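You operate a simulated robot arm through the tools that you are given. There is no shell and no other tool.

Carry out the task below with a simulated two-armed robot. There is one attempt and no reset: what you move stays moved.

JOB
Run the dust fan and set both blast gates to 3.5 mbar suction.
Fine: each suction gauge within half a mbar; fan off again at the end.

The check looks at the end state, three seconds after you hand in, the way a careful person would. Anything else that was tipped, shoved, dropped, spilled or broken makes it a failure.

ROBOT AND FRAMES
Two 7-joint arms with two-finger parallel grippers on one trunk, on a base that drives. Base frame: it is fixed to the floor where the robot stands at the start and does not move with it; the origin is under the middle of the robot, x ahead of it, y to its left, z up. Readings come in m, rad, newtons and seconds.
The left shoulder is at the start at [0.07, 0.13, 1.187], the right one opposite. With the tool pointing down near the work surface each hand reaches from about 0.1 to 0.34 m from the robot's upright axis, wherever it stands, measured 20 degrees to its own side. Places, roughly: blue blast gate [2.1, -0.5, 1.2]; dust fan switch [2, -0.4, 1.3]; green blast gate [2.3, -0.7, 1.2]. Payload 1.57 kg a hand.
The tool frame of a hand sits at the grasp point between the pads (the TCP): z along the fingers, y along the line on which they close. The tips reach 0.03 m beyond it. The gripper opens to 0.08 m. The fingers are 0.017 m wide and 0.012 m thick; the gripper's body (0.04 by 0.082 m) begins 0.08 m behind the TCP.
Orientation is that of the tool frame in the base frame, as a unit quaternion [x, y, z, w]. With the fingers straight down and closing along the base's y, the tool's x points along the base's -x, its y along +y and its z along -z.

CONTROLS
- The arms move only by the tool step_arm. It takes "left_commands", "right_commands" or both (then of equal length, played together; a hand with none holds still); each is one flat list of numbers, 7 for each row, row after row: the gripper command, from -1 (fully open) to 1 (shut), values between in proportion, then the shift along the tool's x, y, z in m, then the turn, a rotation vector about the tool's x, y, z in rad. In form: [claw, dx, dy, dz, ax, ay, az, claw, dx, dy, dz, ax, ay, az, ...]. A call has 1 to 20 rows; each row shifts and turns the commanded pose from where the row before left it, along the tool's axes as they then stand. Each row takes 0.2 s and may step no farther than 0.05 m and 0.15 rad from the row before; otherwise, or with a gripper value out of range, the whole call is refused. Where a pose cannot be reached the arm comes as near as it can. A force on the tool above 40 N (or 10 N above the force at the start of the call, whichever is more), or a blocked arm, ends the call early, and 0.2 s more pass. Each finger travels about 0.108 m/s and halts on what it meets, pressing with about 36 N; the grip force reading is that of the motor and also rises with nothing between the fingers. The clock runs only during rows and for 0.2 s after the last one: add rows that do not move to give the fingers time. It gives the time, the measured TCP pose, the force on the tool (base axes), the opening and the grip force at its end, in the units of the frame above (readings bear some noise), with the torque about the TCP (base axes, N m) and any sound that the robot's microphone picked up.
- Cameras (640 x 400 px; columns grow to the right, rows downward): "scene" is now at [0.136, -0.0188, 1.3986]; the picture's right is [-0.17, -0.99, 0.00], its down [-0.68, 0.12, -0.72] and it looks along [0.71, -0.12, -0.69] (base axes); focal length 278 px, centre (320, 200). "left" rides on the left gripper at [0.072, 0.007, -0.122] in its tool frame; the picture's right is [-0.09, 1.00, 0.00], its down [-0.84, -0.08, -0.54] and it looks along [-0.54, -0.05, 0.84] (tool axes); focal length 238 px, centre (320, 200). "right" rides on the right gripper at [0.072, -0.007, -0.122] in its tool frame; the picture's right is [0.09, 1.00, 0.00], its down [-0.84, 0.08, -0.54] and it looks along [-0.54, 0.05, 0.84] (tool axes); focal length 238 px, centre (320, 200). There is no depth. A picture from a camera that has moved, and an enlarged one, comes with that camera's place and axes in the base frame and with its lens. The place of the scene camera against the robot may be out by one fixed shift of up to 0.012 m in any direction.
- camera(camera): a new picture of that camera. It takes no simulated time.
- move_column(by): slides the trunk up (or, below 0, down) by that many m; the arms and the scene camera ride with it, the base frame stays. It gives what a move gives, with no picture.
- base_move(legs): drives the robot by 1 to 6 legs, each [ahead, left, turn to the left] in m, m and rad, along the robot's own axes; the way and the turn of a leg run together, so that a leg with both is an arc; at most 1.5 m and 3.142 rad a leg. The arms and the cameras ride along, it lands a little off, and it stops where it bumps. It gives what a move gives.
- aim_head(pan, tilt): turns the head with the scene camera to pan (to the left, within 1.501 rad either way) and tilt (down, from -0.506 to 1.204), counted from straight ahead of the robot. It gives what a move gives.
- enlarge(camera, box): a new picture of the part [left, top, right, bottom] of that camera's present view, enlarged. It takes no simulated time.
- finish_job(): hands the job in; it is judged then, once.

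Places have to be worked out from the pictures, the camera data and where the tool is seen. Open the grippers and draw the arms clear of the work before you hand the job in, unless the task says otherwise.

The tools are called by a JSON object that holds its "method" and its "body". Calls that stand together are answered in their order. step_arm: Moves the arms, as the interface text tells. Its arguments: {"type":"object","properties":{"left_commands":{"type":"array"},"right_commands":{"type":"array"}},"required":[]} The other tools are called the same way: move_column (by) slides the trunk up or down; base_move (legs) drives the base; aim_head (pan, tilt) turns the head that bears the scene camera; camera (camera) takes a picture; enlarge (camera, box) takes an enlarged picture of a part of a camera's view; finish_job () hands the job in.

At the start:

```text
time_s: 0.0
left_ee_pos: [0.4185, 0.1797, 1.1497]
left_ee_rot: [-0.001, 1.0, 0.001, 0.001]
left_ft_force: [-0.2, 0.0, 0.7]
left_ft_torque: [-0.01, 0.02, 0.02]
left_grip_width: 0.0799
left_grip_force: 0.0
right_ee_pos: [0.4026, -0.2104, 1.142]
right_ee_rot: [0.001, 1.0, 0.0, 0.0]
right_ft_force: [0.4, -0.2, 0.2]
right_ft_torque: [0.03, -0.02, 0.04]
right_grip_width: 0.0799
right_grip_force: 0.0
trunk travel left (down, up): [-0.825, 0.115]
robot x, y, heading: [-0.0022, -0.0015, 0.004]
head pan, tilt: [-0.171, 0.764]
```

scene: 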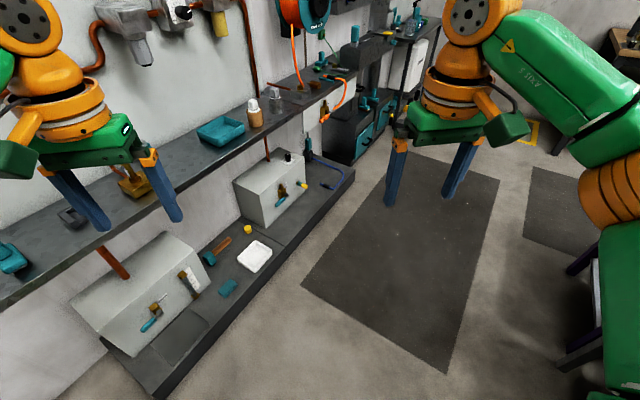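
right: 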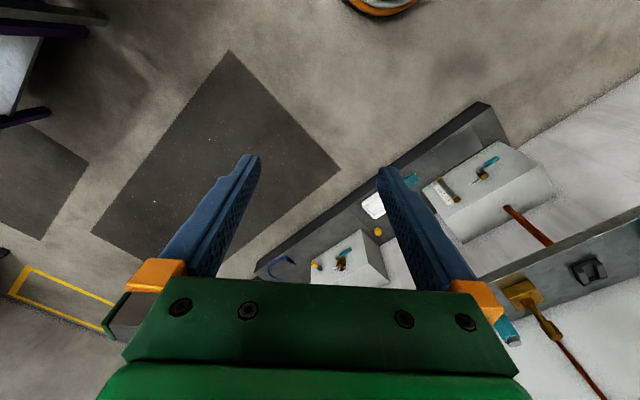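
left: 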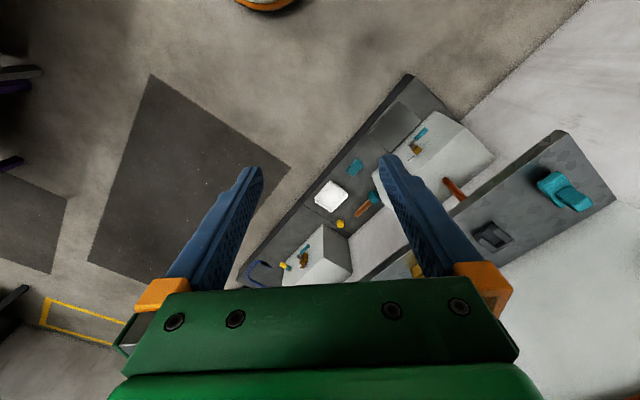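

The first picture shows a workbench along a slanting wall; the gates should be about 2 m ahead. I'll raise the view to look toward the gates.

{"method": "aim_head", "body": {"pan": -0.2, "tilt": 0.1}}

{"method": "camera", "body": {"camera": "scene"}}

```text
time_s: 1.0
left_ee_pos: [0.4164, 0.1802, 1.1474]
left_ee_rot: [-0.001, 1.0, 0.0, 0.001]
left_ft_force: [0.5, -0.8, 0.1]
left_ft_torque: [-0.01, 0.02, -0.01]
left_grip_width: 0.08
left_grip_force: 0.1
right_ee_pos: [0.4024, -0.2101, 1.1433]
right_ee_rot: [0.001, 1.0, 0.0, 0.0]
right_ft_force: [-0.2, 0.8, -0.3]
right_ft_torque: [0.01, 0.01, -0.01]
right_grip_width: 0.0799
right_grip_force: 0.1
trunk travel left (down, up): [-0.825, 0.115]
robot x, y, heading: [-0.0018, -0.0013, -0.001]
head pan, tilt: [-0.201, 0.099]
```

```text
taken
camera scene: at [0.1451, -0.0232, 1.4587], right [-0.2, -0.98, 0.0], down [-0.1, 0.02, -0.99], along [0.97, -0.2, -0.1], focal length 278 px, centre (320, 200)
```

scene: 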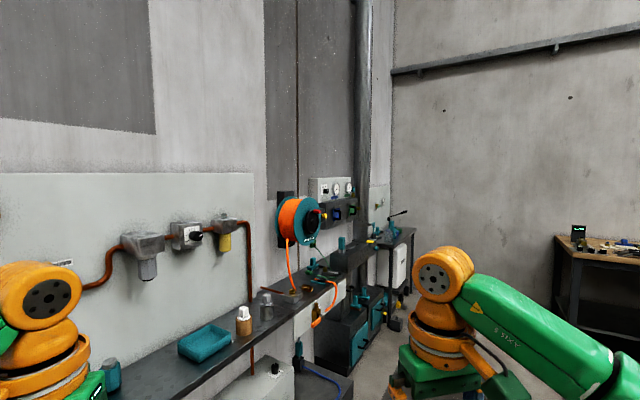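

The gauges and panel appear near column 335, row 200. I'll zoom in there.

{"method": "enlarge", "body": {"camera": "scene", "box": [260, 160, 430, 266]}}

```text
3.76 times, centred on (345, 213) of scene
camera zoom: at [0.1451, -0.0232, 1.4587], right [-0.2, -0.98, 0.0], down [-0.1, 0.02, -0.99], along [0.97, -0.2, -0.1], focal length 1045 px, centre (226, 151)
```

zoom: 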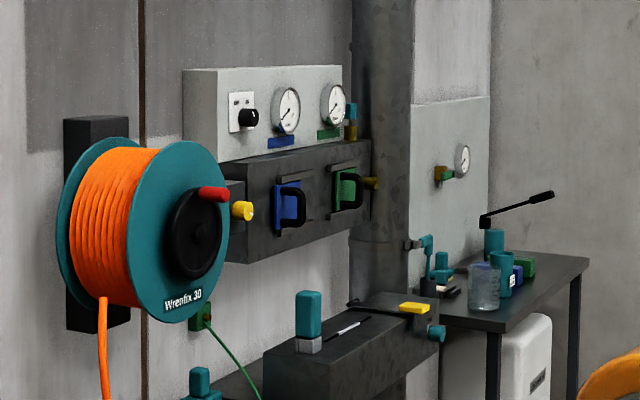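

The panel has a rotary fan switch, two gauges (blue and green labels) and two slide gates with D-handles; the wall runs at about −47° heading. Before driving I'll check the floor on the right and ahead for obstacles.

{"method": "aim_head", "body": {"pan": -0.7, "tilt": 0.5}}

{"method": "camera", "body": {"camera": "scene"}}

{"method": "aim_head", "body": {"pan": -1.3, "tilt": 0.6}}

{"method": "camera", "body": {"camera": "scene"}}

{"method": "aim_head", "body": {"pan": -0.2, "tilt": 0.5}}

{"method": "camera", "body": {"camera": "scene"}}

```text
time_s: 2.0
left_ee_pos: [0.4179, 0.1799, 1.1485]
left_ee_rot: [-0.001, 1.0, 0.001, 0.0]
left_ft_force: [0.6, -0.6, 0.3]
left_ft_torque: [0.0, -0.03, 0.01]
left_grip_width: 0.0801
left_grip_force: 0.1
right_ee_pos: [0.4034, -0.2088, 1.1425]
right_ee_rot: [0.001, 1.0, 0.0, 0.001]
right_ft_force: [-0.3, -0.8, 0.6]
right_ft_torque: [-0.03, 0.02, 0.0]
right_grip_width: 0.08
right_grip_force: 0.1
trunk travel left (down, up): [-0.825, 0.115]
robot x, y, heading: [0.0011, -0.0023, -0.003]
head pan, tilt: [-0.7, 0.499]
```

```text
taken
camera scene: at [0.1245, -0.0633, 1.4218], right [-0.64, -0.77, 0.0], down [-0.37, 0.31, -0.88], along [0.67, -0.57, -0.48], focal length 278 px, centre (320, 200)
```

scene: 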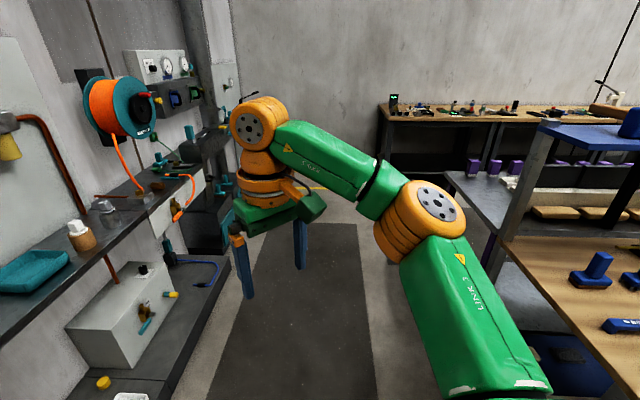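

```text
time_s: 3.0
left_ee_pos: [0.4179, 0.1799, 1.1476]
left_ee_rot: [-0.002, 1.0, 0.001, 0.0]
left_ft_force: [0.3, 0.0, -0.1]
left_ft_torque: [-0.01, -0.01, -0.01]
left_grip_width: 0.0798
left_grip_force: 0.0
right_ee_pos: [0.4037, -0.2104, 1.1423]
right_ee_rot: [0.001, 1.0, 0.0, 0.0]
right_ft_force: [-0.5, 0.0, 0.1]
right_ft_torque: [0.02, 0.01, -0.02]
right_grip_width: 0.0802
right_grip_force: 0.1
trunk travel left (down, up): [-0.825, 0.115]
robot x, y, heading: [0.0005, -0.0018, 0.004]
head pan, tilt: [-1.3, 0.6]
```

```text
taken
camera scene: at [0.0786, -0.0899, 1.4126], right [-0.96, -0.27, 0.0], down [-0.15, 0.54, -0.83], along [0.22, -0.8, -0.56], focal length 278 px, centre (320, 200)
```

scene: 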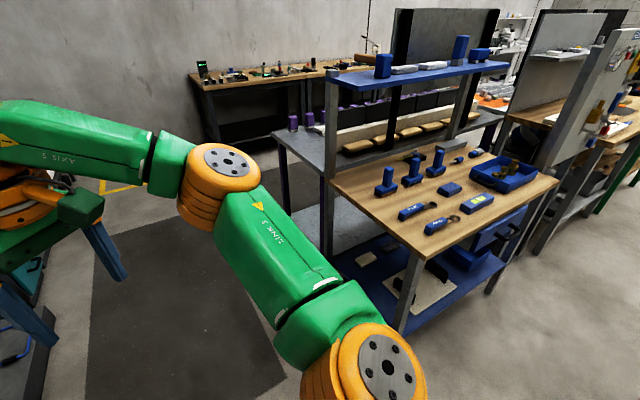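

```text
time_s: 4.3
left_ee_pos: [0.4175, 0.1799, 1.1479]
left_ee_rot: [-0.001, 1.0, 0.0, 0.0]
left_ft_force: [0.5, 0.0, -0.7]
left_ft_torque: [-0.01, 0.01, 0.0]
left_grip_width: 0.0802
left_grip_force: 0.1
right_ee_pos: [0.4038, -0.2093, 1.1436]
right_ee_rot: [0.001, 1.0, 0.0, -0.001]
right_ft_force: [0.9, -0.4, -0.6]
right_ft_torque: [-0.02, 0.02, -0.02]
right_grip_width: 0.0801
right_grip_force: 0.1
trunk travel left (down, up): [-0.825, 0.115]
robot x, y, heading: [-0.0012, -0.0018, -0.002]
head pan, tilt: [-0.201, 0.499]
```

```text
taken
camera scene: at [0.144, -0.0231, 1.4217], right [-0.2, -0.98, 0.0], down [-0.47, 0.1, -0.88], along [0.86, -0.18, -0.48], focal length 278 px, centre (320, 200)
```

scene: 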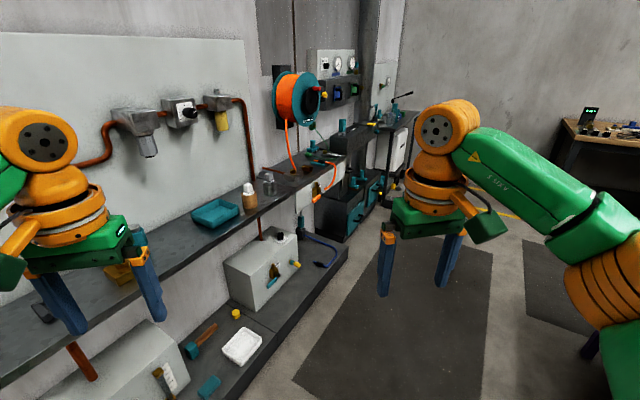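

The corridor between the wall benches and the tables runs along about −45°. I'll turn right to face along it and drive 1.2 m, keeping to the middle.

{"method": "base_move", "body": {"legs": [[0, 0, -0.785], [1.2, 0, 0]]}}

{"method": "aim_head", "body": {"pan": 0.5, "tilt": 0.3}}

{"method": "camera", "body": {"camera": "scene"}}

```text
time_s: 12.5
left_ee_pos: [1.2894, -0.9928, 1.1491]
left_ee_rot: [0.366, 0.931, 0.0, 0.0]
left_ft_force: [0.6, -0.3, 0.2]
left_ft_torque: [0.0, 0.03, -0.01]
left_grip_width: 0.08
left_grip_force: 0.0
right_ee_pos: [1.0135, -1.268, 1.1431]
right_ee_rot: [0.367, 0.93, -0.001, 0.001]
right_ft_force: [0.0, -0.5, 0.5]
right_ft_torque: [0.04, 0.0, 0.01]
right_grip_width: 0.0799
right_grip_force: 0.1
trunk travel left (down, up): [-0.825, 0.115]
robot x, y, heading: [0.8585, -0.8409, -0.753]
head pan, tilt: [-0.201, 0.499]
```

```text
time_s: 13.6
left_ee_pos: [1.2907, -0.994, 1.1485]
left_ee_rot: [0.366, 0.931, 0.0, -0.001]
left_ft_force: [-0.3, 0.9, 0.8]
left_ft_torque: [-0.01, 0.03, 0.01]
left_grip_width: 0.0803
left_grip_force: 0.0
right_ee_pos: [1.0141, -1.2687, 1.1434]
right_ee_rot: [0.367, 0.93, 0.001, -0.001]
right_ft_force: [-0.3, 0.0, -0.2]
right_ft_torque: [0.02, 0.02, 0.0]
right_grip_width: 0.0798
right_grip_force: 0.1
trunk travel left (down, up): [-0.825, 0.115]
robot x, y, heading: [0.8593, -0.8421, -0.752]
head pan, tilt: [0.499, 0.3]
```

```text
taken
camera scene: at [0.9937, -0.9027, 1.4401], right [-0.25, -0.97, 0.0], down [-0.29, 0.07, -0.96], along [0.92, -0.24, -0.3], focal length 278 px, centre (320, 200)
```

scene: 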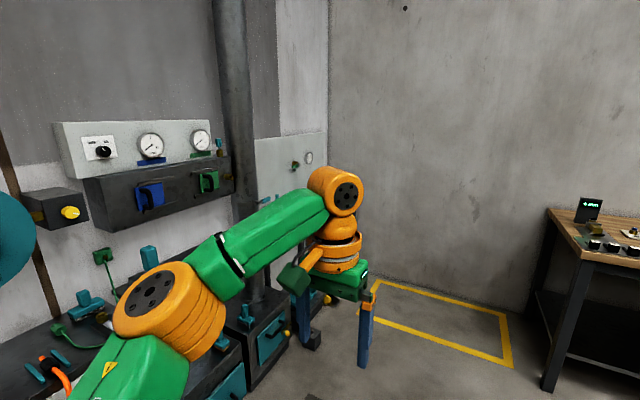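

The panel is clear: switch about [2.04,-0.45,1.32], blue handle ≈[2.1,-0.54,1.15], green ≈[2.3,-0.72,1.15]. I drive 0.65 m further along the corridor and turn to face the wall.

{"method": "base_move", "body": {"legs": [[0.65, 0, 0], [0, 0, 1.54]]}}

{"method": "aim_head", "body": {"pan": 0.0, "tilt": 0.3}}

{"method": "camera", "body": {"camera": "scene"}}

```text
time_s: 21.0
left_ee_pos: [1.4978, -0.8527, 1.148]
left_ee_rot: [-0.399, 0.917, 0.0, 0.0]
left_ft_force: [0.3, -0.5, 0.5]
left_ft_torque: [0.0, 0.01, -0.03]
left_grip_width: 0.0802
left_grip_force: 0.1
right_ee_pos: [1.7718, -1.1307, 1.142]
right_ee_rot: [-0.397, 0.918, 0.0, 0.0]
right_ft_force: [0.1, 0.0, -0.3]
right_ft_torque: [0.01, -0.03, 0.0]
right_grip_width: 0.0799
right_grip_force: 0.0
trunk travel left (down, up): [-0.825, 0.115]
robot x, y, heading: [1.3449, -1.2814, 0.82]
head pan, tilt: [0.499, 0.3]
```

```text
time_s: 21.9
left_ee_pos: [1.4975, -0.8541, 1.149]
left_ee_rot: [-0.399, 0.917, 0.0, 0.0]
left_ft_force: [-0.2, 1.1, -0.1]
left_ft_torque: [-0.01, 0.04, 0.02]
left_grip_width: 0.0798
left_grip_force: 0.0
right_ee_pos: [1.7721, -1.1304, 1.1439]
right_ee_rot: [-0.397, 0.918, 0.0, 0.0]
right_ft_force: [-0.9, -0.7, 0.3]
right_ft_torque: [0.01, 0.0, 0.02]
right_grip_width: 0.0799
right_grip_force: 0.0
trunk travel left (down, up): [-0.825, 0.115]
robot x, y, heading: [1.3436, -1.2812, 0.819]
head pan, tilt: [0.0, 0.3]
```

```text
taken
camera scene: at [1.446, -1.1814, 1.4401], right [0.73, -0.68, 0.0], down [-0.2, -0.22, -0.96], along [0.65, 0.7, -0.3], focal length 278 px, centre (320, 200)
```

scene: 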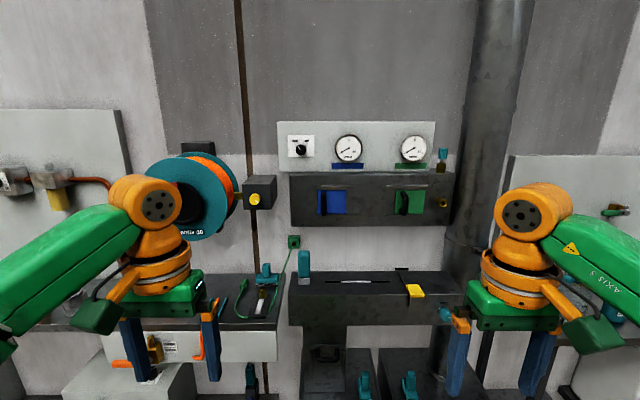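

Now facing the wall nearly square. I'll zoom in on the panel to understand the mechanism.

{"method": "enlarge", "body": {"camera": "scene", "box": [265, 110, 465, 235]}}

{"method": "enlarge", "body": {"camera": "scene", "box": [280, 120, 380, 182]}}

{"method": "enlarge", "body": {"camera": "scene", "box": [360, 120, 460, 182]}}

{"method": "enlarge", "body": {"camera": "scene", "box": [230, 160, 480, 320]}}

```text
3.20 times, centred on (365, 172) of scene
camera zoom: at [1.446, -1.1814, 1.4401], right [0.73, -0.68, 0.0], down [-0.2, -0.22, -0.96], along [0.65, 0.7, -0.3], focal length 888 px, centre (176, 288)
```

zoom: 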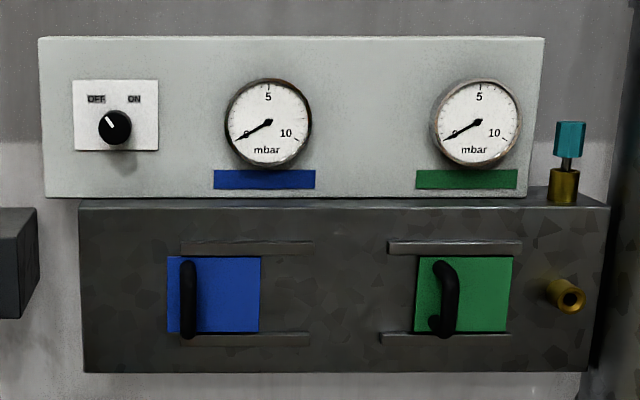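

```text
6.40 times, centred on (330, 151) of scene
camera zoom: at [1.446, -1.1814, 1.4401], right [0.73, -0.68, 0.0], down [-0.2, -0.22, -0.96], along [0.65, 0.7, -0.3], focal length 1776 px, centre (256, 514)
```

zoom: 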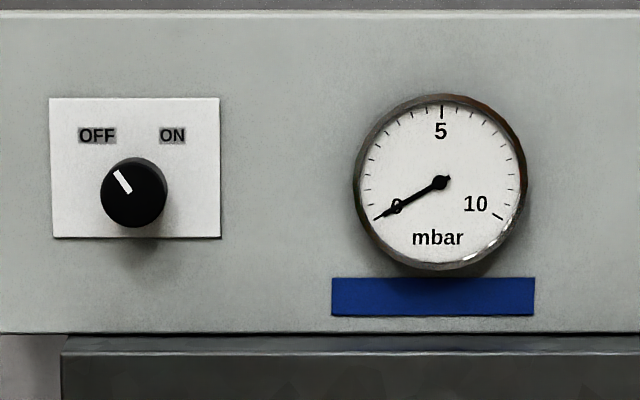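

```text
6.40 times, centred on (410, 151) of scene
camera zoom: at [1.446, -1.1814, 1.4401], right [0.73, -0.68, 0.0], down [-0.2, -0.22, -0.96], along [0.65, 0.7, -0.3], focal length 1776 px, centre (-256, 514)
```

zoom: 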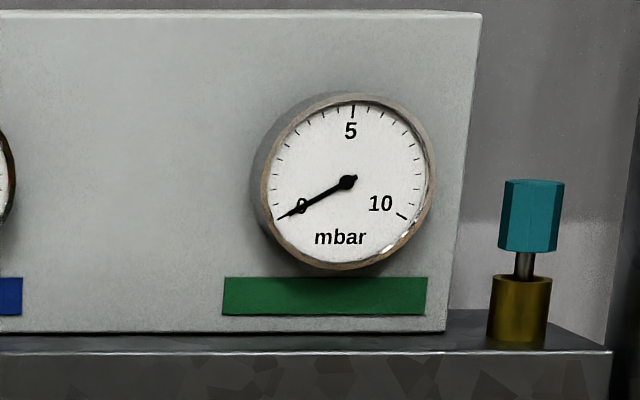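

```text
2.50 times, centred on (355, 240) of scene
camera zoom: at [1.446, -1.1814, 1.4401], right [0.73, -0.68, 0.0], down [-0.2, -0.22, -0.96], along [0.65, 0.7, -0.3], focal length 694 px, centre (232, 100)
```

zoom: 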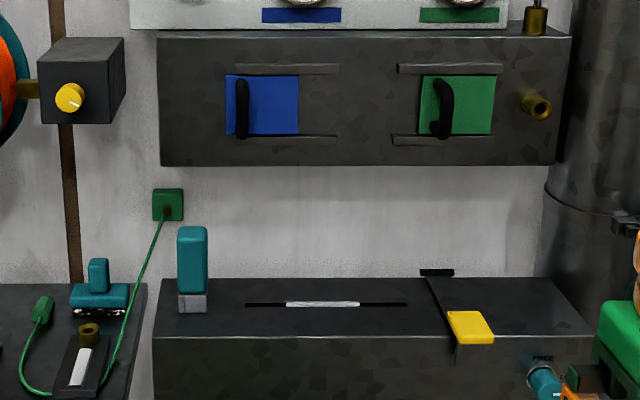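

Gates slide sideways on rails with vertical bar handles; both gauges read 0 with the fan off. I'll look down to see how far the bench sticks out before driving closer.

{"method": "aim_head", "body": {"pan": 0.0, "tilt": 0.85}}

{"method": "camera", "body": {"camera": "scene"}}

```text
time_s: 22.9
left_ee_pos: [1.4974, -0.8531, 1.1482]
left_ee_rot: [-0.399, 0.917, 0.0, 0.0]
left_ft_force: [0.3, -0.2, 0.3]
left_ft_torque: [-0.02, 0.0, -0.01]
left_grip_width: 0.08
left_grip_force: 0.1
right_ee_pos: [1.7717, -1.1306, 1.1438]
right_ee_rot: [-0.398, 0.918, 0.0, 0.0]
right_ft_force: [0.4, 0.2, 0.2]
right_ft_torque: [0.0, 0.02, 0.01]
right_grip_width: 0.0802
right_grip_force: 0.0
trunk travel left (down, up): [-0.825, 0.115]
robot x, y, heading: [1.3425, -1.2832, 0.813]
head pan, tilt: [0.0, 0.85]
```

```text
taken
camera scene: at [1.4358, -1.1925, 1.3918], right [0.73, -0.68, 0.0], down [-0.51, -0.55, -0.66], along [0.45, 0.48, -0.75], focal length 278 px, centre (320, 200)
```

scene: 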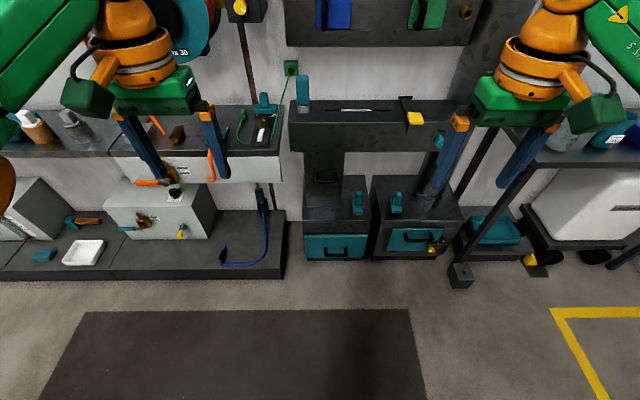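

Cabinet fronts are about 0.9 m ahead, the plinth 0.79 m, and the handles about 1.0 m ahead; blue is nearly centred and green 0.28 m right. I'll shift 0.14 m right and 0.3 m ahead so that the left hand faces blue and the right hand faces green.

{"method": "base_move", "body": {"legs": [[0, -0.14, 0], [0.3, 0, 0]]}}

{"method": "aim_head", "body": {"pan": 0.0, "tilt": 0.3}}

{"method": "camera", "body": {"camera": "scene"}}

```text
time_s: 25.8
left_ee_pos: [1.7988, -0.7378, 1.1497]
left_ee_rot: [-0.398, 0.917, 0.001, 0.001]
left_ft_force: [-0.3, 0.0, 0.3]
left_ft_torque: [0.02, 0.03, 0.0]
left_grip_width: 0.0801
left_grip_force: 0.0
right_ee_pos: [2.0735, -1.0151, 1.1433]
right_ee_rot: [-0.398, 0.918, 0.001, 0.001]
right_ft_force: [0.3, -0.1, 0.4]
right_ft_torque: [-0.01, -0.02, 0.0]
right_grip_width: 0.0799
right_grip_force: 0.1
trunk travel left (down, up): [-0.825, 0.115]
robot x, y, heading: [1.6456, -1.1665, 0.821]
head pan, tilt: [0.0, 0.85]
```

```text
time_s: 26.8
left_ee_pos: [1.7993, -0.737, 1.1492]
left_ee_rot: [-0.397, 0.918, 0.0, 0.0]
left_ft_force: [0.4, 0.3, -0.5]
left_ft_torque: [-0.03, -0.01, 0.03]
left_grip_width: 0.08
left_grip_force: 0.0
right_ee_pos: [2.0738, -1.0125, 1.1431]
right_ee_rot: [-0.397, 0.918, 0.0, 0.0]
right_ft_force: [0.2, -0.3, 0.1]
right_ft_torque: [0.02, 0.05, -0.03]
right_grip_width: 0.0803
right_grip_force: 0.1
trunk travel left (down, up): [-0.825, 0.115]
robot x, y, heading: [1.6466, -1.1621, 0.815]
head pan, tilt: [0.0, 0.3]
```

```text
taken
camera scene: at [1.7486, -1.0638, 1.44], right [0.73, -0.68, 0.0], down [-0.2, -0.22, -0.95], along [0.65, 0.7, -0.3], focal length 278 px, centre (320, 200)
```

scene: 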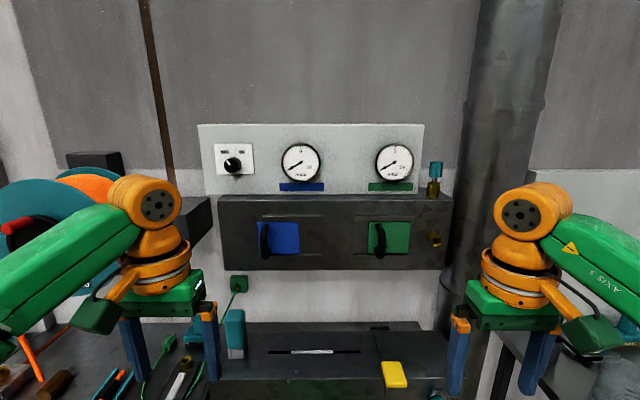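

The panel is nicely framed between the arms. I'll zoom for exact handle and knob positions.

{"method": "enlarge", "body": {"camera": "scene", "box": [200, 120, 460, 280]}}

{"method": "enlarge", "body": {"camera": "scene", "box": [240, 205, 320, 255]}}

{"method": "enlarge", "body": {"camera": "scene", "box": [350, 205, 430, 255]}}

{"method": "camera", "body": {"camera": "left"}}

{"method": "camera", "body": {"camera": "right"}}

```text
2.46 times, centred on (330, 200) of scene
camera zoom: at [1.7486, -1.0638, 1.44], right [0.73, -0.68, 0.0], down [-0.2, -0.22, -0.95], along [0.65, 0.7, -0.3], focal length 683 px, centre (295, 200)
```

zoom: 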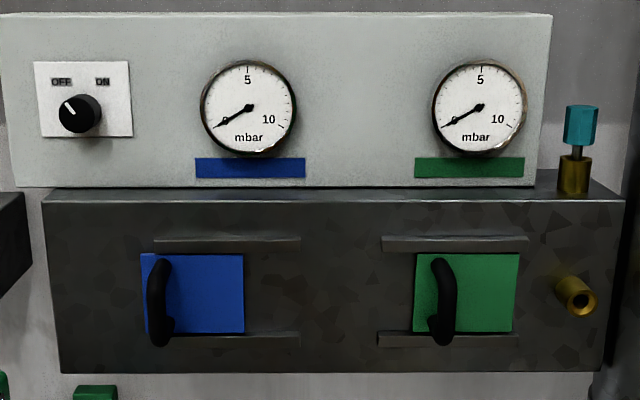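

```text
8.00 times, centred on (280, 230) of scene
camera zoom: at [1.7486, -1.0638, 1.44], right [0.73, -0.68, 0.0], down [-0.2, -0.22, -0.95], along [0.65, 0.7, -0.3], focal length 2220 px, centre (640, -40)
```

zoom: 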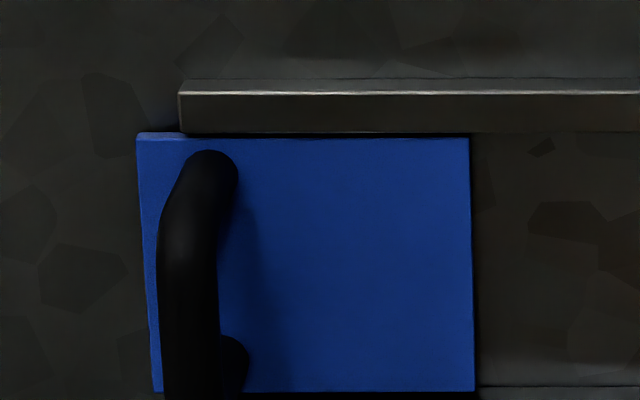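

```text
8.00 times, centred on (390, 230) of scene
camera zoom: at [1.7486, -1.0638, 1.44], right [0.73, -0.68, 0.0], down [-0.2, -0.22, -0.95], along [0.65, 0.7, -0.3], focal length 2220 px, centre (-240, -40)
```

zoom: 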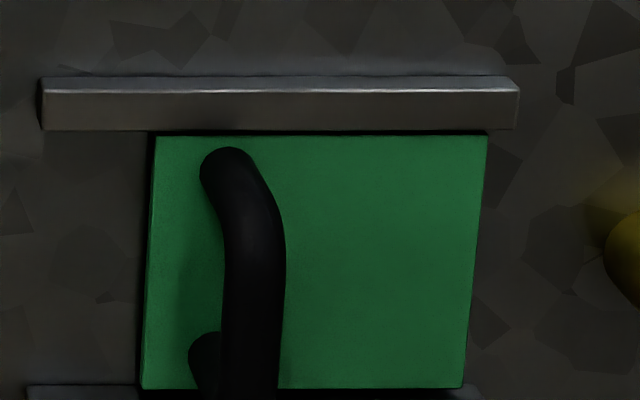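

```text
taken
camera left: at [1.7446, -0.7828, 1.2704], right [-0.66, 0.75, 0.0], down [0.63, 0.56, 0.54], along [0.4, 0.36, -0.84], focal length 238 px, centre (320, 200)
```

left: 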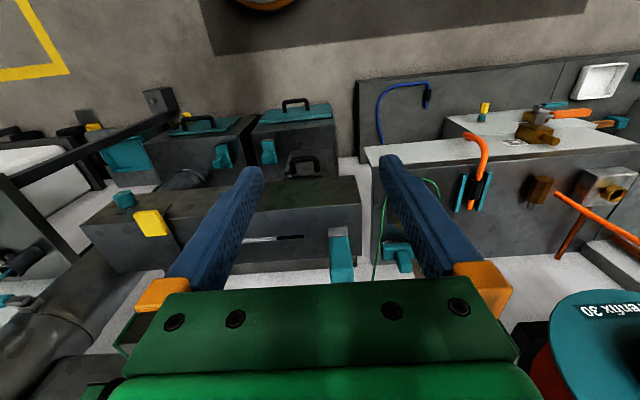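

```text
taken
camera right: at [2.0306, -1.0695, 1.2654], right [-0.79, 0.61, 0.0], down [0.52, 0.66, 0.54], along [0.33, 0.43, -0.84], focal length 238 px, centre (320, 200)
```

right: 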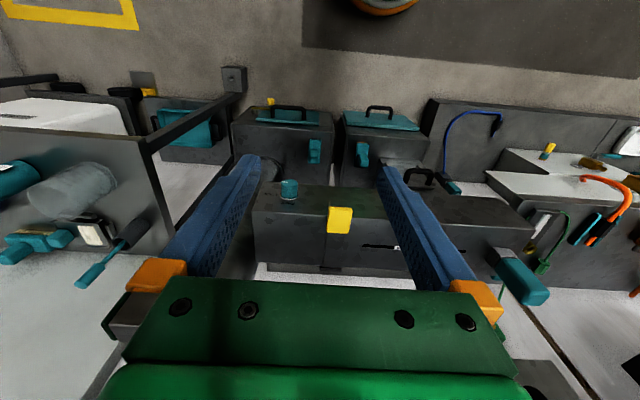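

The bars stand roughly 6 cm off the plates and are about 16 mm thick, so pinching them with horizontal fingers will work. I pitch both hands to point at the wall, keeping the TCPs in place.

{"method": "step_arm", "body": {"left_commands": [-1, 0, 0, 0, 0, -0.15, 0, -1, 0, 0, 0, 0, -0.15, 0, -1, 0, 0, 0, 0, -0.15, 0, -1, 0, 0, 0, 0, -0.15, 0, -1, 0, 0, 0, 0, -0.15, 0, -1, 0, 0, 0, 0, -0.15, 0, -1, 0, 0, 0, 0, -0.15, 0, -1, 0, 0, 0, 0, -0.15, 0, -1, 0, 0, 0, 0, -0.15, 0, -1, 0, 0, 0, 0, -0.15, 0, -1, 0, 0, 0, 0, -0.07, 0, -1, 0, 0, 0, 0, 0, 0], "right_commands": [-1, 0, 0, 0, 0, -0.15, 0, -1, 0, 0, 0, 0, -0.15, 0, -1, 0, 0, 0, 0, -0.15, 0, -1, 0, 0, 0, 0, -0.15, 0, -1, 0, 0, 0, 0, -0.15, 0, -1, 0, 0, 0, 0, -0.15, 0, -1, 0, 0, 0, 0, -0.15, 0, -1, 0, 0, 0, 0, -0.15, 0, -1, 0, 0, 0, 0, -0.15, 0, -1, 0, 0, 0, 0, -0.15, 0, -1, 0, 0, 0, 0, -0.07, 0, -1, 0, 0, 0, 0, 0, 0]}}

{"method": "camera", "body": {"camera": "scene"}}

{"method": "camera", "body": {"camera": "left"}}

{"method": "camera", "body": {"camera": "right"}}

```text
time_s: 29.4
left_ee_pos: [1.8243, -0.7103, 1.1545]
left_ee_rot: [-0.283, 0.649, 0.282, 0.648]
left_ft_force: [-0.2, -0.1, 0.3]
left_ft_torque: [0.03, 0.0, -0.03]
left_grip_width: 0.0801
left_grip_force: 0.1
left hand out of reach, approached as far as the arm can: row 8, 9, 10
right_ee_pos: [2.109, -0.9886, 1.1526]
right_ee_rot: [-0.31, 0.717, 0.248, 0.573]
right_ft_force: [0.1, 0.4, 0.9]
right_ft_torque: [0.03, -0.03, 0.0]
right_grip_width: 0.08
right_grip_force: 0.0
right hand out of reach, approached as far as the arm can: row 7, 8, 9, 10, 11
trunk travel left (down, up): [-0.825, 0.115]
robot x, y, heading: [1.6465, -1.1649, 0.813]
head pan, tilt: [0.0, 0.3]
```

```text
taken
camera scene: at [1.7487, -1.064, 1.4401], right [0.73, -0.68, 0.0], down [-0.2, -0.22, -0.96], along [0.65, 0.7, -0.3], focal length 278 px, centre (320, 200)
```

scene: 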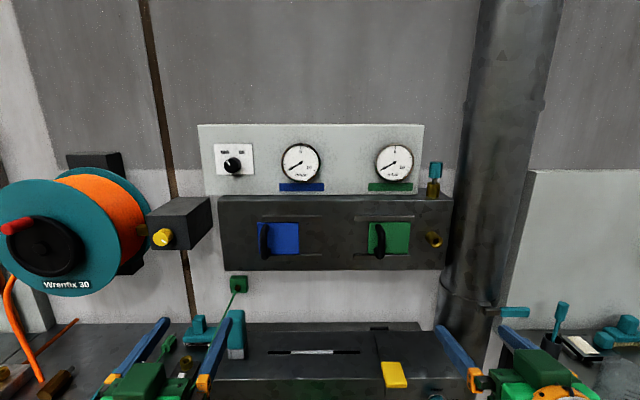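

```text
taken
camera left: at [1.7348, -0.7941, 1.0828], right [-0.73, 0.68, 0.09], down [-0.31, -0.45, 0.84], along [0.61, 0.58, 0.54], focal length 238 px, centre (320, 200)
```

left: 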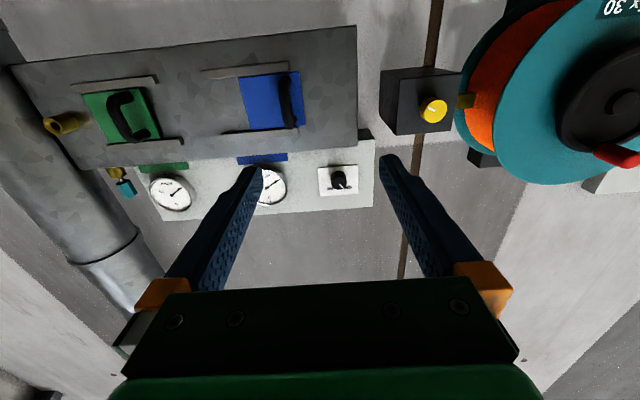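

```text
taken
camera right: at [2.0222, -1.0909, 1.1094], right [-0.74, 0.67, -0.09], down [-0.29, -0.2, 0.94], along [0.61, 0.72, 0.34], focal length 238 px, centre (320, 200)
```

right: 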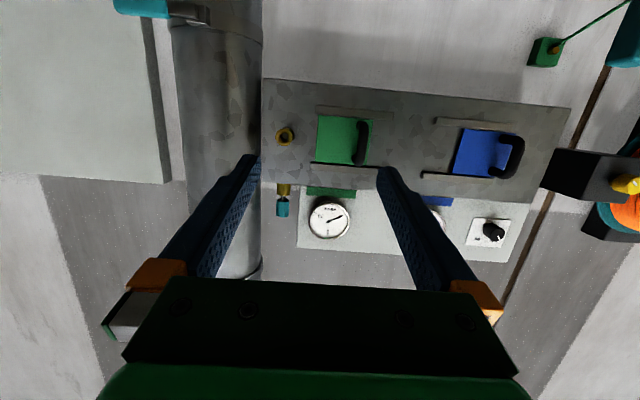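

Left hand is now exactly level; right is 13° nose-down because it is folded too tight. Triangulated: knob ≈[2.045,-0.437,1.325], blue bar ≈[2.061,-0.533,1.152], green bar ≈[2.262,-0.721,1.151]. I move the left hand up/forward toward the knob and the right one a bit forward.

{"method": "step_arm", "body": {"left_commands": [-1, -0.0244, 0.0035, 0.0358, 0, 0, 0, -1, -0.0244, 0.0035, 0.0358, 0, 0, 0, -1, -0.0244, 0.0035, 0.0358, 0, 0, 0, -1, -0.0244, 0.0035, 0.0358, 0, 0, 0, -1, 0, 0, 0, 0, 0, 0], "right_commands": [-1, 0, 0, 0.03, 0, 0, 0, -1, 0, 0, 0.03, 0, 0, 0, -1, 0, 0.015, 0.02, 0, 0, 0, -1, 0, 0.015, 0.02, 0, 0, 0, -1, 0, 0, 0, 0, 0, 0]}}

{"method": "camera", "body": {"camera": "scene"}}

{"method": "camera", "body": {"camera": "left"}}

{"method": "camera", "body": {"camera": "right"}}

```text
time_s: 30.6
left_ee_pos: [1.9112, -0.5957, 1.2527]
left_ee_rot: [-0.282, 0.649, 0.28, 0.648]
left_ft_force: [0.1, 0.2, 0.6]
left_ft_torque: [-0.03, 0.03, -0.02]
left_grip_width: 0.0801
left_grip_force: 0.0
right_ee_pos: [2.1739, -0.9201, 1.132]
right_ee_rot: [-0.312, 0.717, 0.25, 0.571]
right_ft_force: [0.6, 0.4, 0.0]
right_ft_torque: [-0.01, -0.01, 0.04]
right_grip_width: 0.0801
right_grip_force: 0.0
right hand out of reach, approached as far as the arm can: row 3, 4
trunk travel left (down, up): [-0.825, 0.115]
robot x, y, heading: [1.6467, -1.1643, 0.82]
head pan, tilt: [0.0, 0.3]
```

```text
taken
camera scene: at [1.7483, -1.0639, 1.4401], right [0.73, -0.68, 0.0], down [-0.2, -0.22, -0.96], along [0.65, 0.7, -0.3], focal length 278 px, centre (320, 200)
```

scene: 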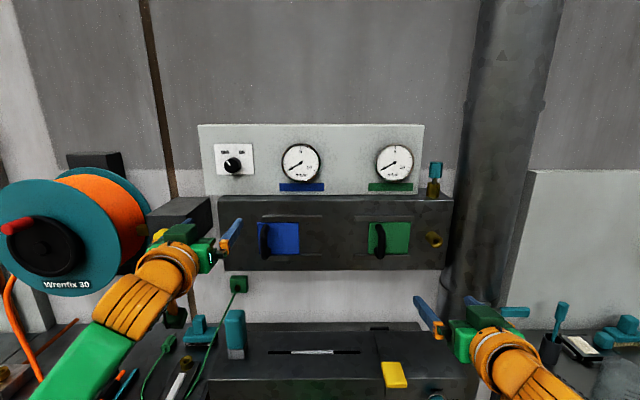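

```text
taken
camera left: at [1.8232, -0.679, 1.1806], right [-0.73, 0.68, 0.09], down [-0.31, -0.45, 0.84], along [0.61, 0.58, 0.54], focal length 238 px, centre (320, 200)
```

left: 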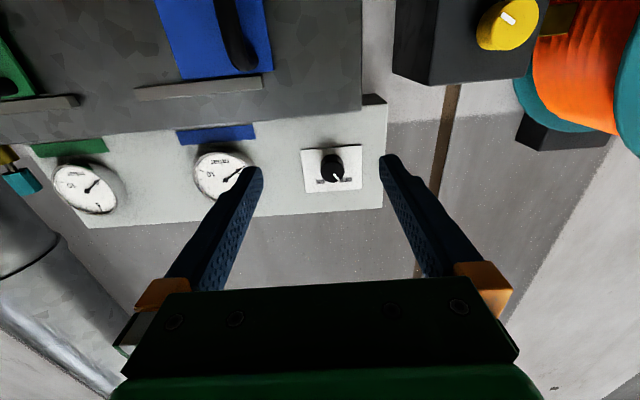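

```text
taken
camera right: at [2.0871, -1.023, 1.0903], right [-0.74, 0.66, -0.09], down [-0.29, -0.2, 0.94], along [0.6, 0.72, 0.34], focal length 238 px, centre (320, 200)
```

right: 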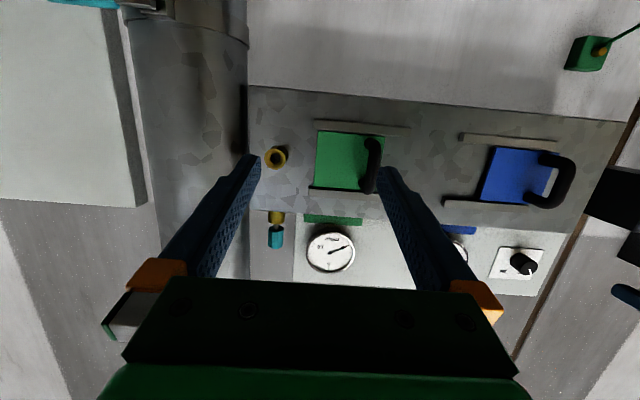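

Left hand is tracking as predicted toward the knob. I continue to about 6 cm short of it, and try to level the right hand while extending.

{"method": "step_arm", "body": {"left_commands": [-1, -0.02, 0.0025, 0.037, 0, 0, 0, -1, -0.02, 0.0025, 0.037, 0, 0, 0, -1, -0.02, 0.0025, 0.037, 0, 0, 0, -1, -0.02, 0.0025, 0.037, 0, 0, 0, -1, 0, 0, 0, 0, 0, 0], "right_commands": [-1, -0.005, 0, 0, 0, -0.06, 0, -1, -0.005, 0, 0, 0, -0.06, 0, -1, -0.005, 0, 0, 0, -0.06, 0, -1, -0.005, 0, 0, 0, -0.04, 0, -1, 0, 0, 0, 0, 0, 0]}}

{"method": "camera", "body": {"camera": "scene"}}

{"method": "camera", "body": {"camera": "left"}}

{"method": "camera", "body": {"camera": "right"}}

```text
time_s: 31.8
left_ee_pos: [1.971, -0.5274, 1.3037]
left_ee_rot: [-0.281, 0.649, 0.281, 0.649]
left_ft_force: [-0.3, -0.1, -0.1]
left_ft_torque: [-0.01, 0.03, 0.02]
left_grip_width: 0.08
left_grip_force: 0.1
left hand out of reach, approached as far as the arm can: row 3, 4
right_ee_pos: [2.1727, -0.9189, 1.1373]
right_ee_rot: [-0.318, 0.704, 0.26, 0.58]
right_ft_force: [-0.3, 0.4, -0.5]
right_ft_torque: [0.03, 0.01, -0.04]
right_grip_width: 0.0801
right_grip_force: 0.0
right hand out of reach, approached as far as the arm can: row 1, 2, 3
trunk travel left (down, up): [-0.825, 0.115]
robot x, y, heading: [1.639, -1.1611, 0.816]
head pan, tilt: [0.0, 0.3]
```

```text
taken
camera scene: at [1.7489, -1.064, 1.4401], right [0.73, -0.68, 0.0], down [-0.2, -0.22, -0.96], along [0.65, 0.7, -0.3], focal length 278 px, centre (320, 200)
```

scene: 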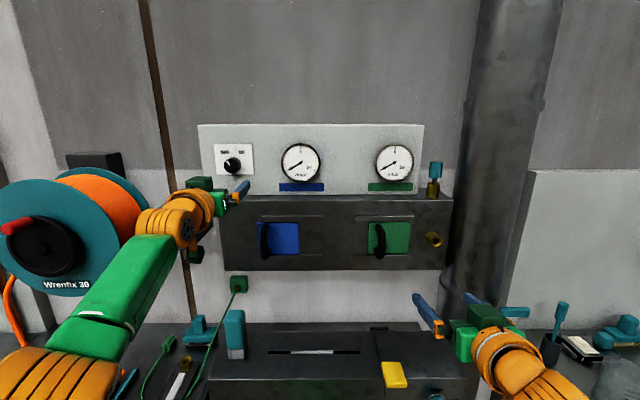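

```text
taken
camera left: at [1.8811, -0.6112, 1.2312], right [-0.73, 0.68, 0.09], down [-0.31, -0.45, 0.84], along [0.61, 0.58, 0.54], focal length 238 px, centre (320, 200)
```

left: 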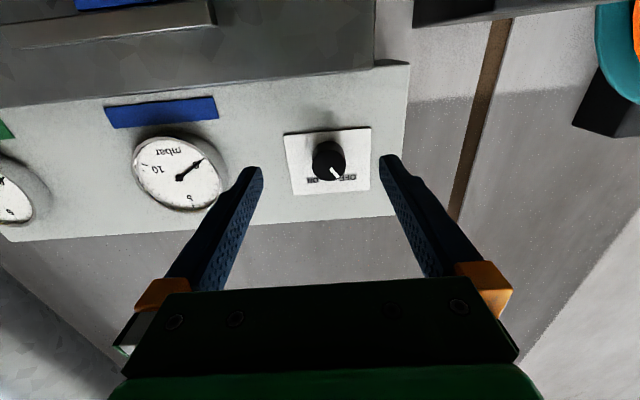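

```text
taken
camera right: at [2.0902, -1.0227, 1.0911], right [-0.76, 0.65, -0.09], down [-0.3, -0.22, 0.93], along [0.58, 0.73, 0.37], focal length 238 px, centre (320, 200)
```

right: 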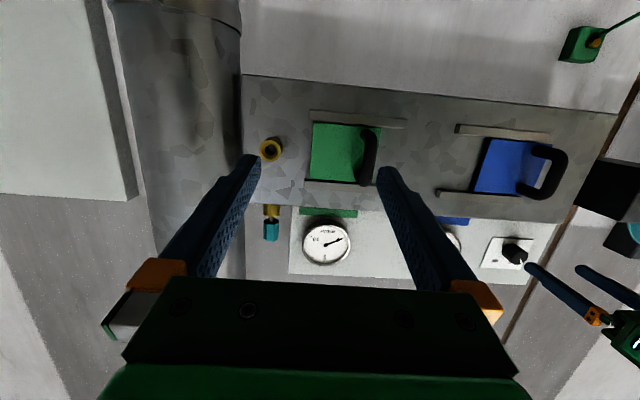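

The left arm is at its reach limit (about 0.63 m from the shoulder), so I need the base about 8 cm closer. I draw the left hand back 10 cm first, then drive ahead.

{"method": "step_arm", "body": {"left_commands": [-1, 0, 0, -0.035, 0, 0, 0, -1, 0, 0, -0.035, 0, 0, 0, -1, 0, 0, -0.03, 0, 0, 0]}}

{"method": "base_move", "body": {"legs": [[0.09, 0, 0]]}}

{"method": "camera", "body": {"camera": "scene"}}

{"method": "camera", "body": {"camera": "left"}}

```text
time_s: 32.6
left_ee_pos: [1.9587, -0.5355, 1.3379]
left_ee_rot: [-0.282, 0.649, 0.281, 0.648]
left_ft_force: [0.8, 0.6, -0.5]
left_ft_torque: [0.01, -0.02, -0.02]
left_grip_width: 0.0799
left_grip_force: 0.0
left hand out of reach, approached as far as the arm can: row 1, 2, 3
right_ee_pos: [2.1725, -0.9196, 1.138]
right_ee_rot: [-0.317, 0.704, 0.26, 0.58]
right_ft_force: [-0.5, -0.4, -0.8]
right_ft_torque: [0.01, -0.03, 0.03]
right_grip_width: 0.0799
right_grip_force: 0.1
trunk travel left (down, up): [-0.825, 0.115]
robot x, y, heading: [1.647, -1.1645, 0.818]
head pan, tilt: [0.0, 0.3]
```

```text
time_s: 33.7
left_ee_pos: [2.0221, -0.4682, 1.3373]
left_ee_rot: [-0.282, 0.649, 0.281, 0.648]
left_ft_force: [-0.2, -0.2, 0.0]
left_ft_torque: [0.01, -0.01, 0.0]
left_grip_width: 0.0801
left_grip_force: 0.0
right_ee_pos: [2.2343, -0.8524, 1.138]
right_ee_rot: [-0.317, 0.704, 0.26, 0.58]
right_ft_force: [-0.4, -0.3, 0.2]
right_ft_torque: [0.0, -0.01, 0.0]
right_grip_width: 0.0799
right_grip_force: 0.1
trunk travel left (down, up): [-0.825, 0.115]
robot x, y, heading: [1.7098, -1.1018, 0.816]
head pan, tilt: [0.0, 0.3]
```

```text
taken
camera scene: at [1.8107, -0.9976, 1.4402], right [0.73, -0.68, 0.0], down [-0.2, -0.22, -0.96], along [0.65, 0.7, -0.3], focal length 278 px, centre (320, 200)
```

scene: 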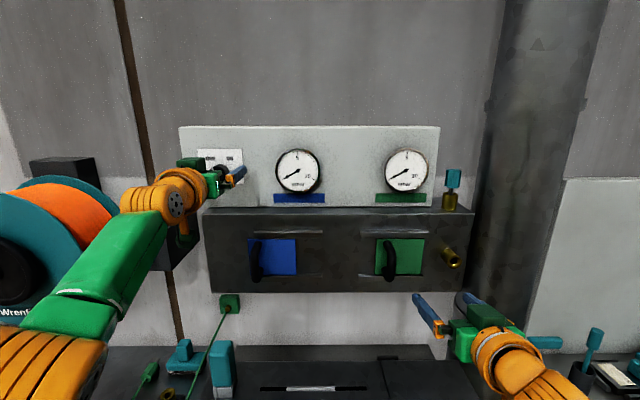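

```text
taken
camera left: at [1.9321, -0.5527, 1.266], right [-0.73, 0.68, 0.09], down [-0.31, -0.45, 0.84], along [0.61, 0.58, 0.54], focal length 238 px, centre (320, 200)
```

left: 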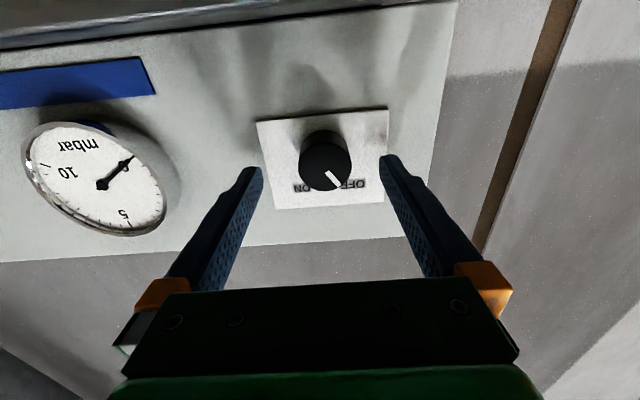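

The base moved in freely. The knob face is now about 4 cm ahead of the left TCP and nicely centred between the fingers. I advance the left hand about 2 cm.

{"method": "step_arm", "body": {"left_commands": [-1, 0, 0.003, 0.01, 0, 0, 0, -1, 0, 0, 0.01, 0, 0, 0, -1, 0, 0, 0, 0, 0, 0]}}

{"method": "camera", "body": {"camera": "left"}}

```text
time_s: 34.5
left_ee_pos: [2.0226, -0.4685, 1.338]
left_ee_rot: [-0.281, 0.65, 0.28, 0.649]
left_ft_force: [-0.5, 0.0, 0.2]
left_ft_torque: [-0.03, 0.0, -0.02]
left_grip_width: 0.0799
left_grip_force: 0.0
left hand out of reach, approached as far as the arm can: row 1, 2
right_ee_pos: [2.2356, -0.8512, 1.137]
right_ee_rot: [-0.318, 0.704, 0.26, 0.579]
right_ft_force: [0.7, 0.2, 0.2]
right_ft_torque: [-0.01, -0.03, -0.02]
right_grip_width: 0.0799
right_grip_force: 0.1
trunk travel left (down, up): [-0.825, 0.115]
robot x, y, heading: [1.7067, -1.0971, 0.817]
head pan, tilt: [0.0, 0.3]
```

```text
taken
camera left: at [1.933, -0.5517, 1.2653], right [-0.73, 0.68, 0.09], down [-0.31, -0.45, 0.84], along [0.61, 0.58, 0.54], focal length 238 px, centre (320, 200)
```

left: 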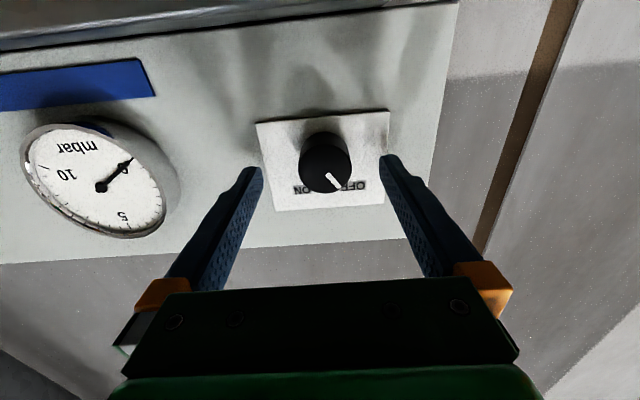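

The arm didn't move; it's at full stretch. I'll raise the trunk to bring the shoulder level with the knob, after backing the hand off a few centimetres.

{"method": "step_arm", "body": {"left_commands": [-1, 0, 0, -0.025, 0, 0, 0, -1, 0, 0, -0.025, 0, 0, 0, -1, 0, 0, 0, 0, 0, 0]}}

```text
time_s: 35.3
left_ee_pos: [2.015, -0.4708, 1.3545]
left_ee_rot: [-0.282, 0.649, 0.282, 0.648]
left_ft_force: [0.0, 0.1, 0.4]
left_ft_torque: [0.02, 0.02, 0.02]
left_grip_width: 0.08
left_grip_force: 0.0
left hand out of reach, approached as far as the arm can: row 1, 2
right_ee_pos: [2.237, -0.8517, 1.1376]
right_ee_rot: [-0.319, 0.704, 0.26, 0.579]
right_ft_force: [-0.8, -0.4, -0.2]
right_ft_torque: [0.01, 0.01, -0.01]
right_grip_width: 0.08
right_grip_force: 0.1
trunk travel left (down, up): [-0.825, 0.115]
robot x, y, heading: [1.7106, -1.0967, 0.818]
head pan, tilt: [0.0, 0.3]
```

The hand slides instead of retracting, as if on a singular stretch. I'll command it down and back to unfold from there.

{"method": "step_arm", "body": {"left_commands": [-1, 0.03, 0, -0.02, 0, 0, 0, -1, 0.03, 0, -0.02, 0, 0, 0, -1, 0.03, 0, -0.02, 0, 0, 0, -1, 0, 0, 0, 0, 0, 0]}}

{"method": "camera", "body": {"camera": "scene"}}

```text
time_s: 36.3
left_ee_pos: [2.0225, -0.4512, 1.2921]
left_ee_rot: [-0.283, 0.649, 0.282, 0.648]
left_ft_force: [-0.9, -1.9, 0.3]
left_ft_torque: [0.01, -0.01, 0.1]
left_grip_width: 0.0799
left_grip_force: 0.1
left hand out of reach, approached as far as the arm can: row 1, 2, 3
right_ee_pos: [2.2342, -0.8524, 1.1375]
right_ee_rot: [-0.318, 0.704, 0.26, 0.579]
right_ft_force: [0.3, -0.1, -0.3]
right_ft_torque: [0.01, 0.0, -0.02]
right_grip_width: 0.08
right_grip_force: 0.1
trunk travel left (down, up): [-0.825, 0.115]
robot x, y, heading: [1.711, -1.0971, 0.817]
head pan, tilt: [0.0, 0.3]
```

```text
taken
camera scene: at [1.8107, -0.9978, 1.4402], right [0.73, -0.68, 0.0], down [-0.2, -0.22, -0.96], along [0.65, 0.7, -0.3], focal length 278 px, centre (320, 200)
```

scene: 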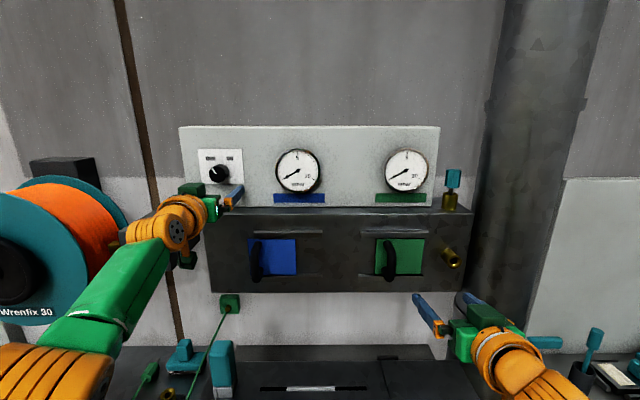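

Still not retracting. I command a larger straight retreat to see whether the arm unlocks.

{"method": "step_arm", "body": {"left_commands": [-1, 0, 0, -0.04, 0, 0, 0, -1, 0, 0, -0.04, 0, 0, 0, -1, 0, 0, -0.04, 0, 0, 0, -1, 0, 0, 0, 0, 0, 0, -1, 0, 0, 0, 0, 0, 0]}}

```text
time_s: 36.8
left_ee_pos: [2.0222, -0.4506, 1.2975]
left_ee_rot: [-0.284, 0.658, 0.279, 0.639]
left_ft_force: [1.2, -1.9, -5.7]
left_ft_torque: [0.08, 0.3, 0.16]
left_grip_width: 0.0799
left_grip_force: 0.2
left hand out of reach, approached as far as the arm can: row 1, 2
right_ee_pos: [2.2366, -0.8521, 1.1378]
right_ee_rot: [-0.318, 0.704, 0.26, 0.579]
right_ft_force: [-0.6, -0.2, -0.6]
right_ft_torque: [-0.01, 0.0, 0.0]
right_grip_width: 0.08
right_grip_force: 0.0
trunk travel left (down, up): [-0.825, 0.115]
robot x, y, heading: [1.7071, -1.0952, 0.814]
head pan, tilt: [0.0, 0.3]
stopped in row 2 (left hand): the force on the tool passed its limit at 43 N (the readings are from after the stop); the commanded pose is now the measured one
```

A contact force of 43 N was felt. I'll look before moving anything else.

{"method": "camera", "body": {"camera": "left"}}

{"method": "enlarge", "body": {"camera": "scene", "box": [90, 140, 290, 265]}}

{"method": "camera", "body": {"camera": "right"}}

```text
taken
camera left: at [1.9309, -0.5359, 1.2281], right [-0.72, 0.68, 0.1], down [-0.3, -0.43, 0.85], along [0.62, 0.59, 0.52], focal length 238 px, centre (320, 200)
```

left: 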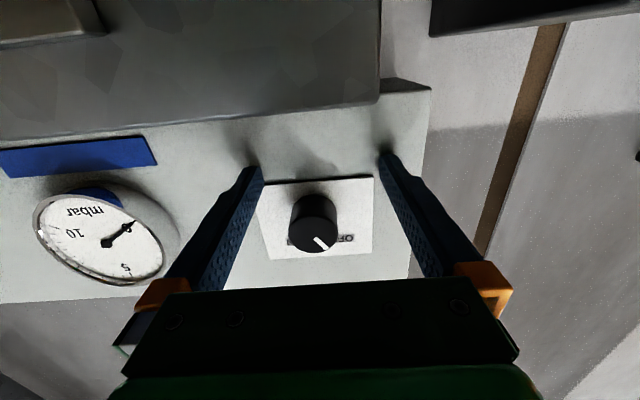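

```text
3.20 times, centred on (190, 202) of scene
camera zoom: at [1.8133, -0.9962, 1.44], right [0.73, -0.68, 0.0], down [-0.2, -0.22, -0.95], along [0.65, 0.7, -0.3], focal length 888 px, centre (736, 192)
```

zoom: 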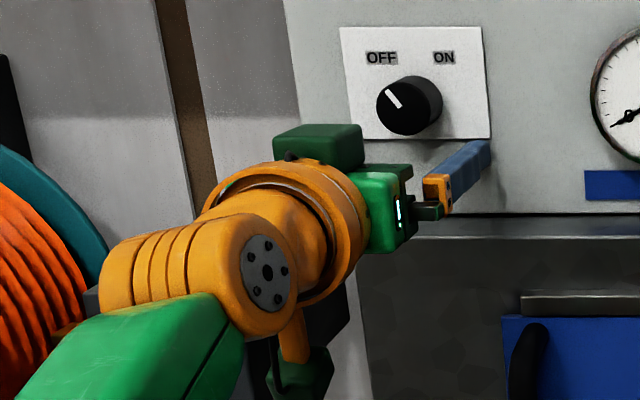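

```text
taken
camera right: at [2.1542, -0.9554, 1.0908], right [-0.76, 0.65, -0.09], down [-0.3, -0.22, 0.93], along [0.58, 0.73, 0.37], focal length 238 px, centre (320, 200)
```

right: 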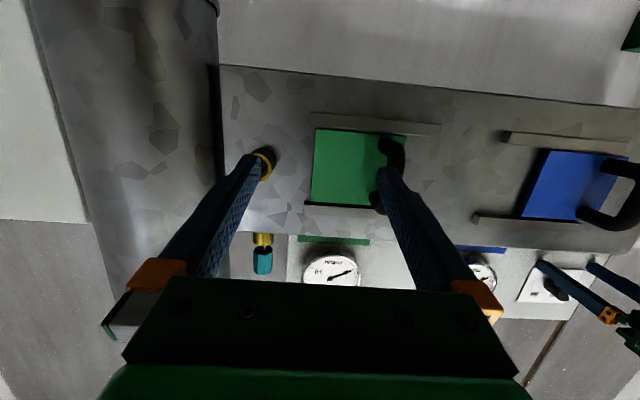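

The fingertips seem to touch the panel just below the switch plate. The command is now synced to the measured pose, so I back off straight in small steps.

{"method": "step_arm", "body": {"left_commands": [-1, 0, 0, -0.015, 0, 0, 0, -1, 0, 0, -0.015, 0, 0, 0, -1, 0, 0, 0, 0, 0, 0]}}

```text
time_s: 37.5
left_ee_pos: [2.0204, -0.4511, 1.2972]
left_ee_rot: [-0.285, 0.664, 0.275, 0.634]
left_ft_force: [3.2, -0.7, -5.0]
left_ft_torque: [0.06, 0.27, -0.08]
left_grip_width: 0.0799
left_grip_force: 0.1
left hand out of reach, approached as far as the arm can: row 1, 2
right_ee_pos: [2.238, -0.8521, 1.1366]
right_ee_rot: [-0.317, 0.705, 0.259, 0.579]
right_ft_force: [-0.2, 1.1, 0.1]
right_ft_torque: [-0.02, -0.05, 0.0]
right_grip_width: 0.0799
right_grip_force: 0.1
trunk travel left (down, up): [-0.825, 0.115]
robot x, y, heading: [1.7115, -1.0976, 0.818]
head pan, tilt: [0.0, 0.3]
stopped in row 3 (left hand): the force on the tool passed its limit at 42 N (the readings are from after the stop); the commanded pose is now the measured one
```

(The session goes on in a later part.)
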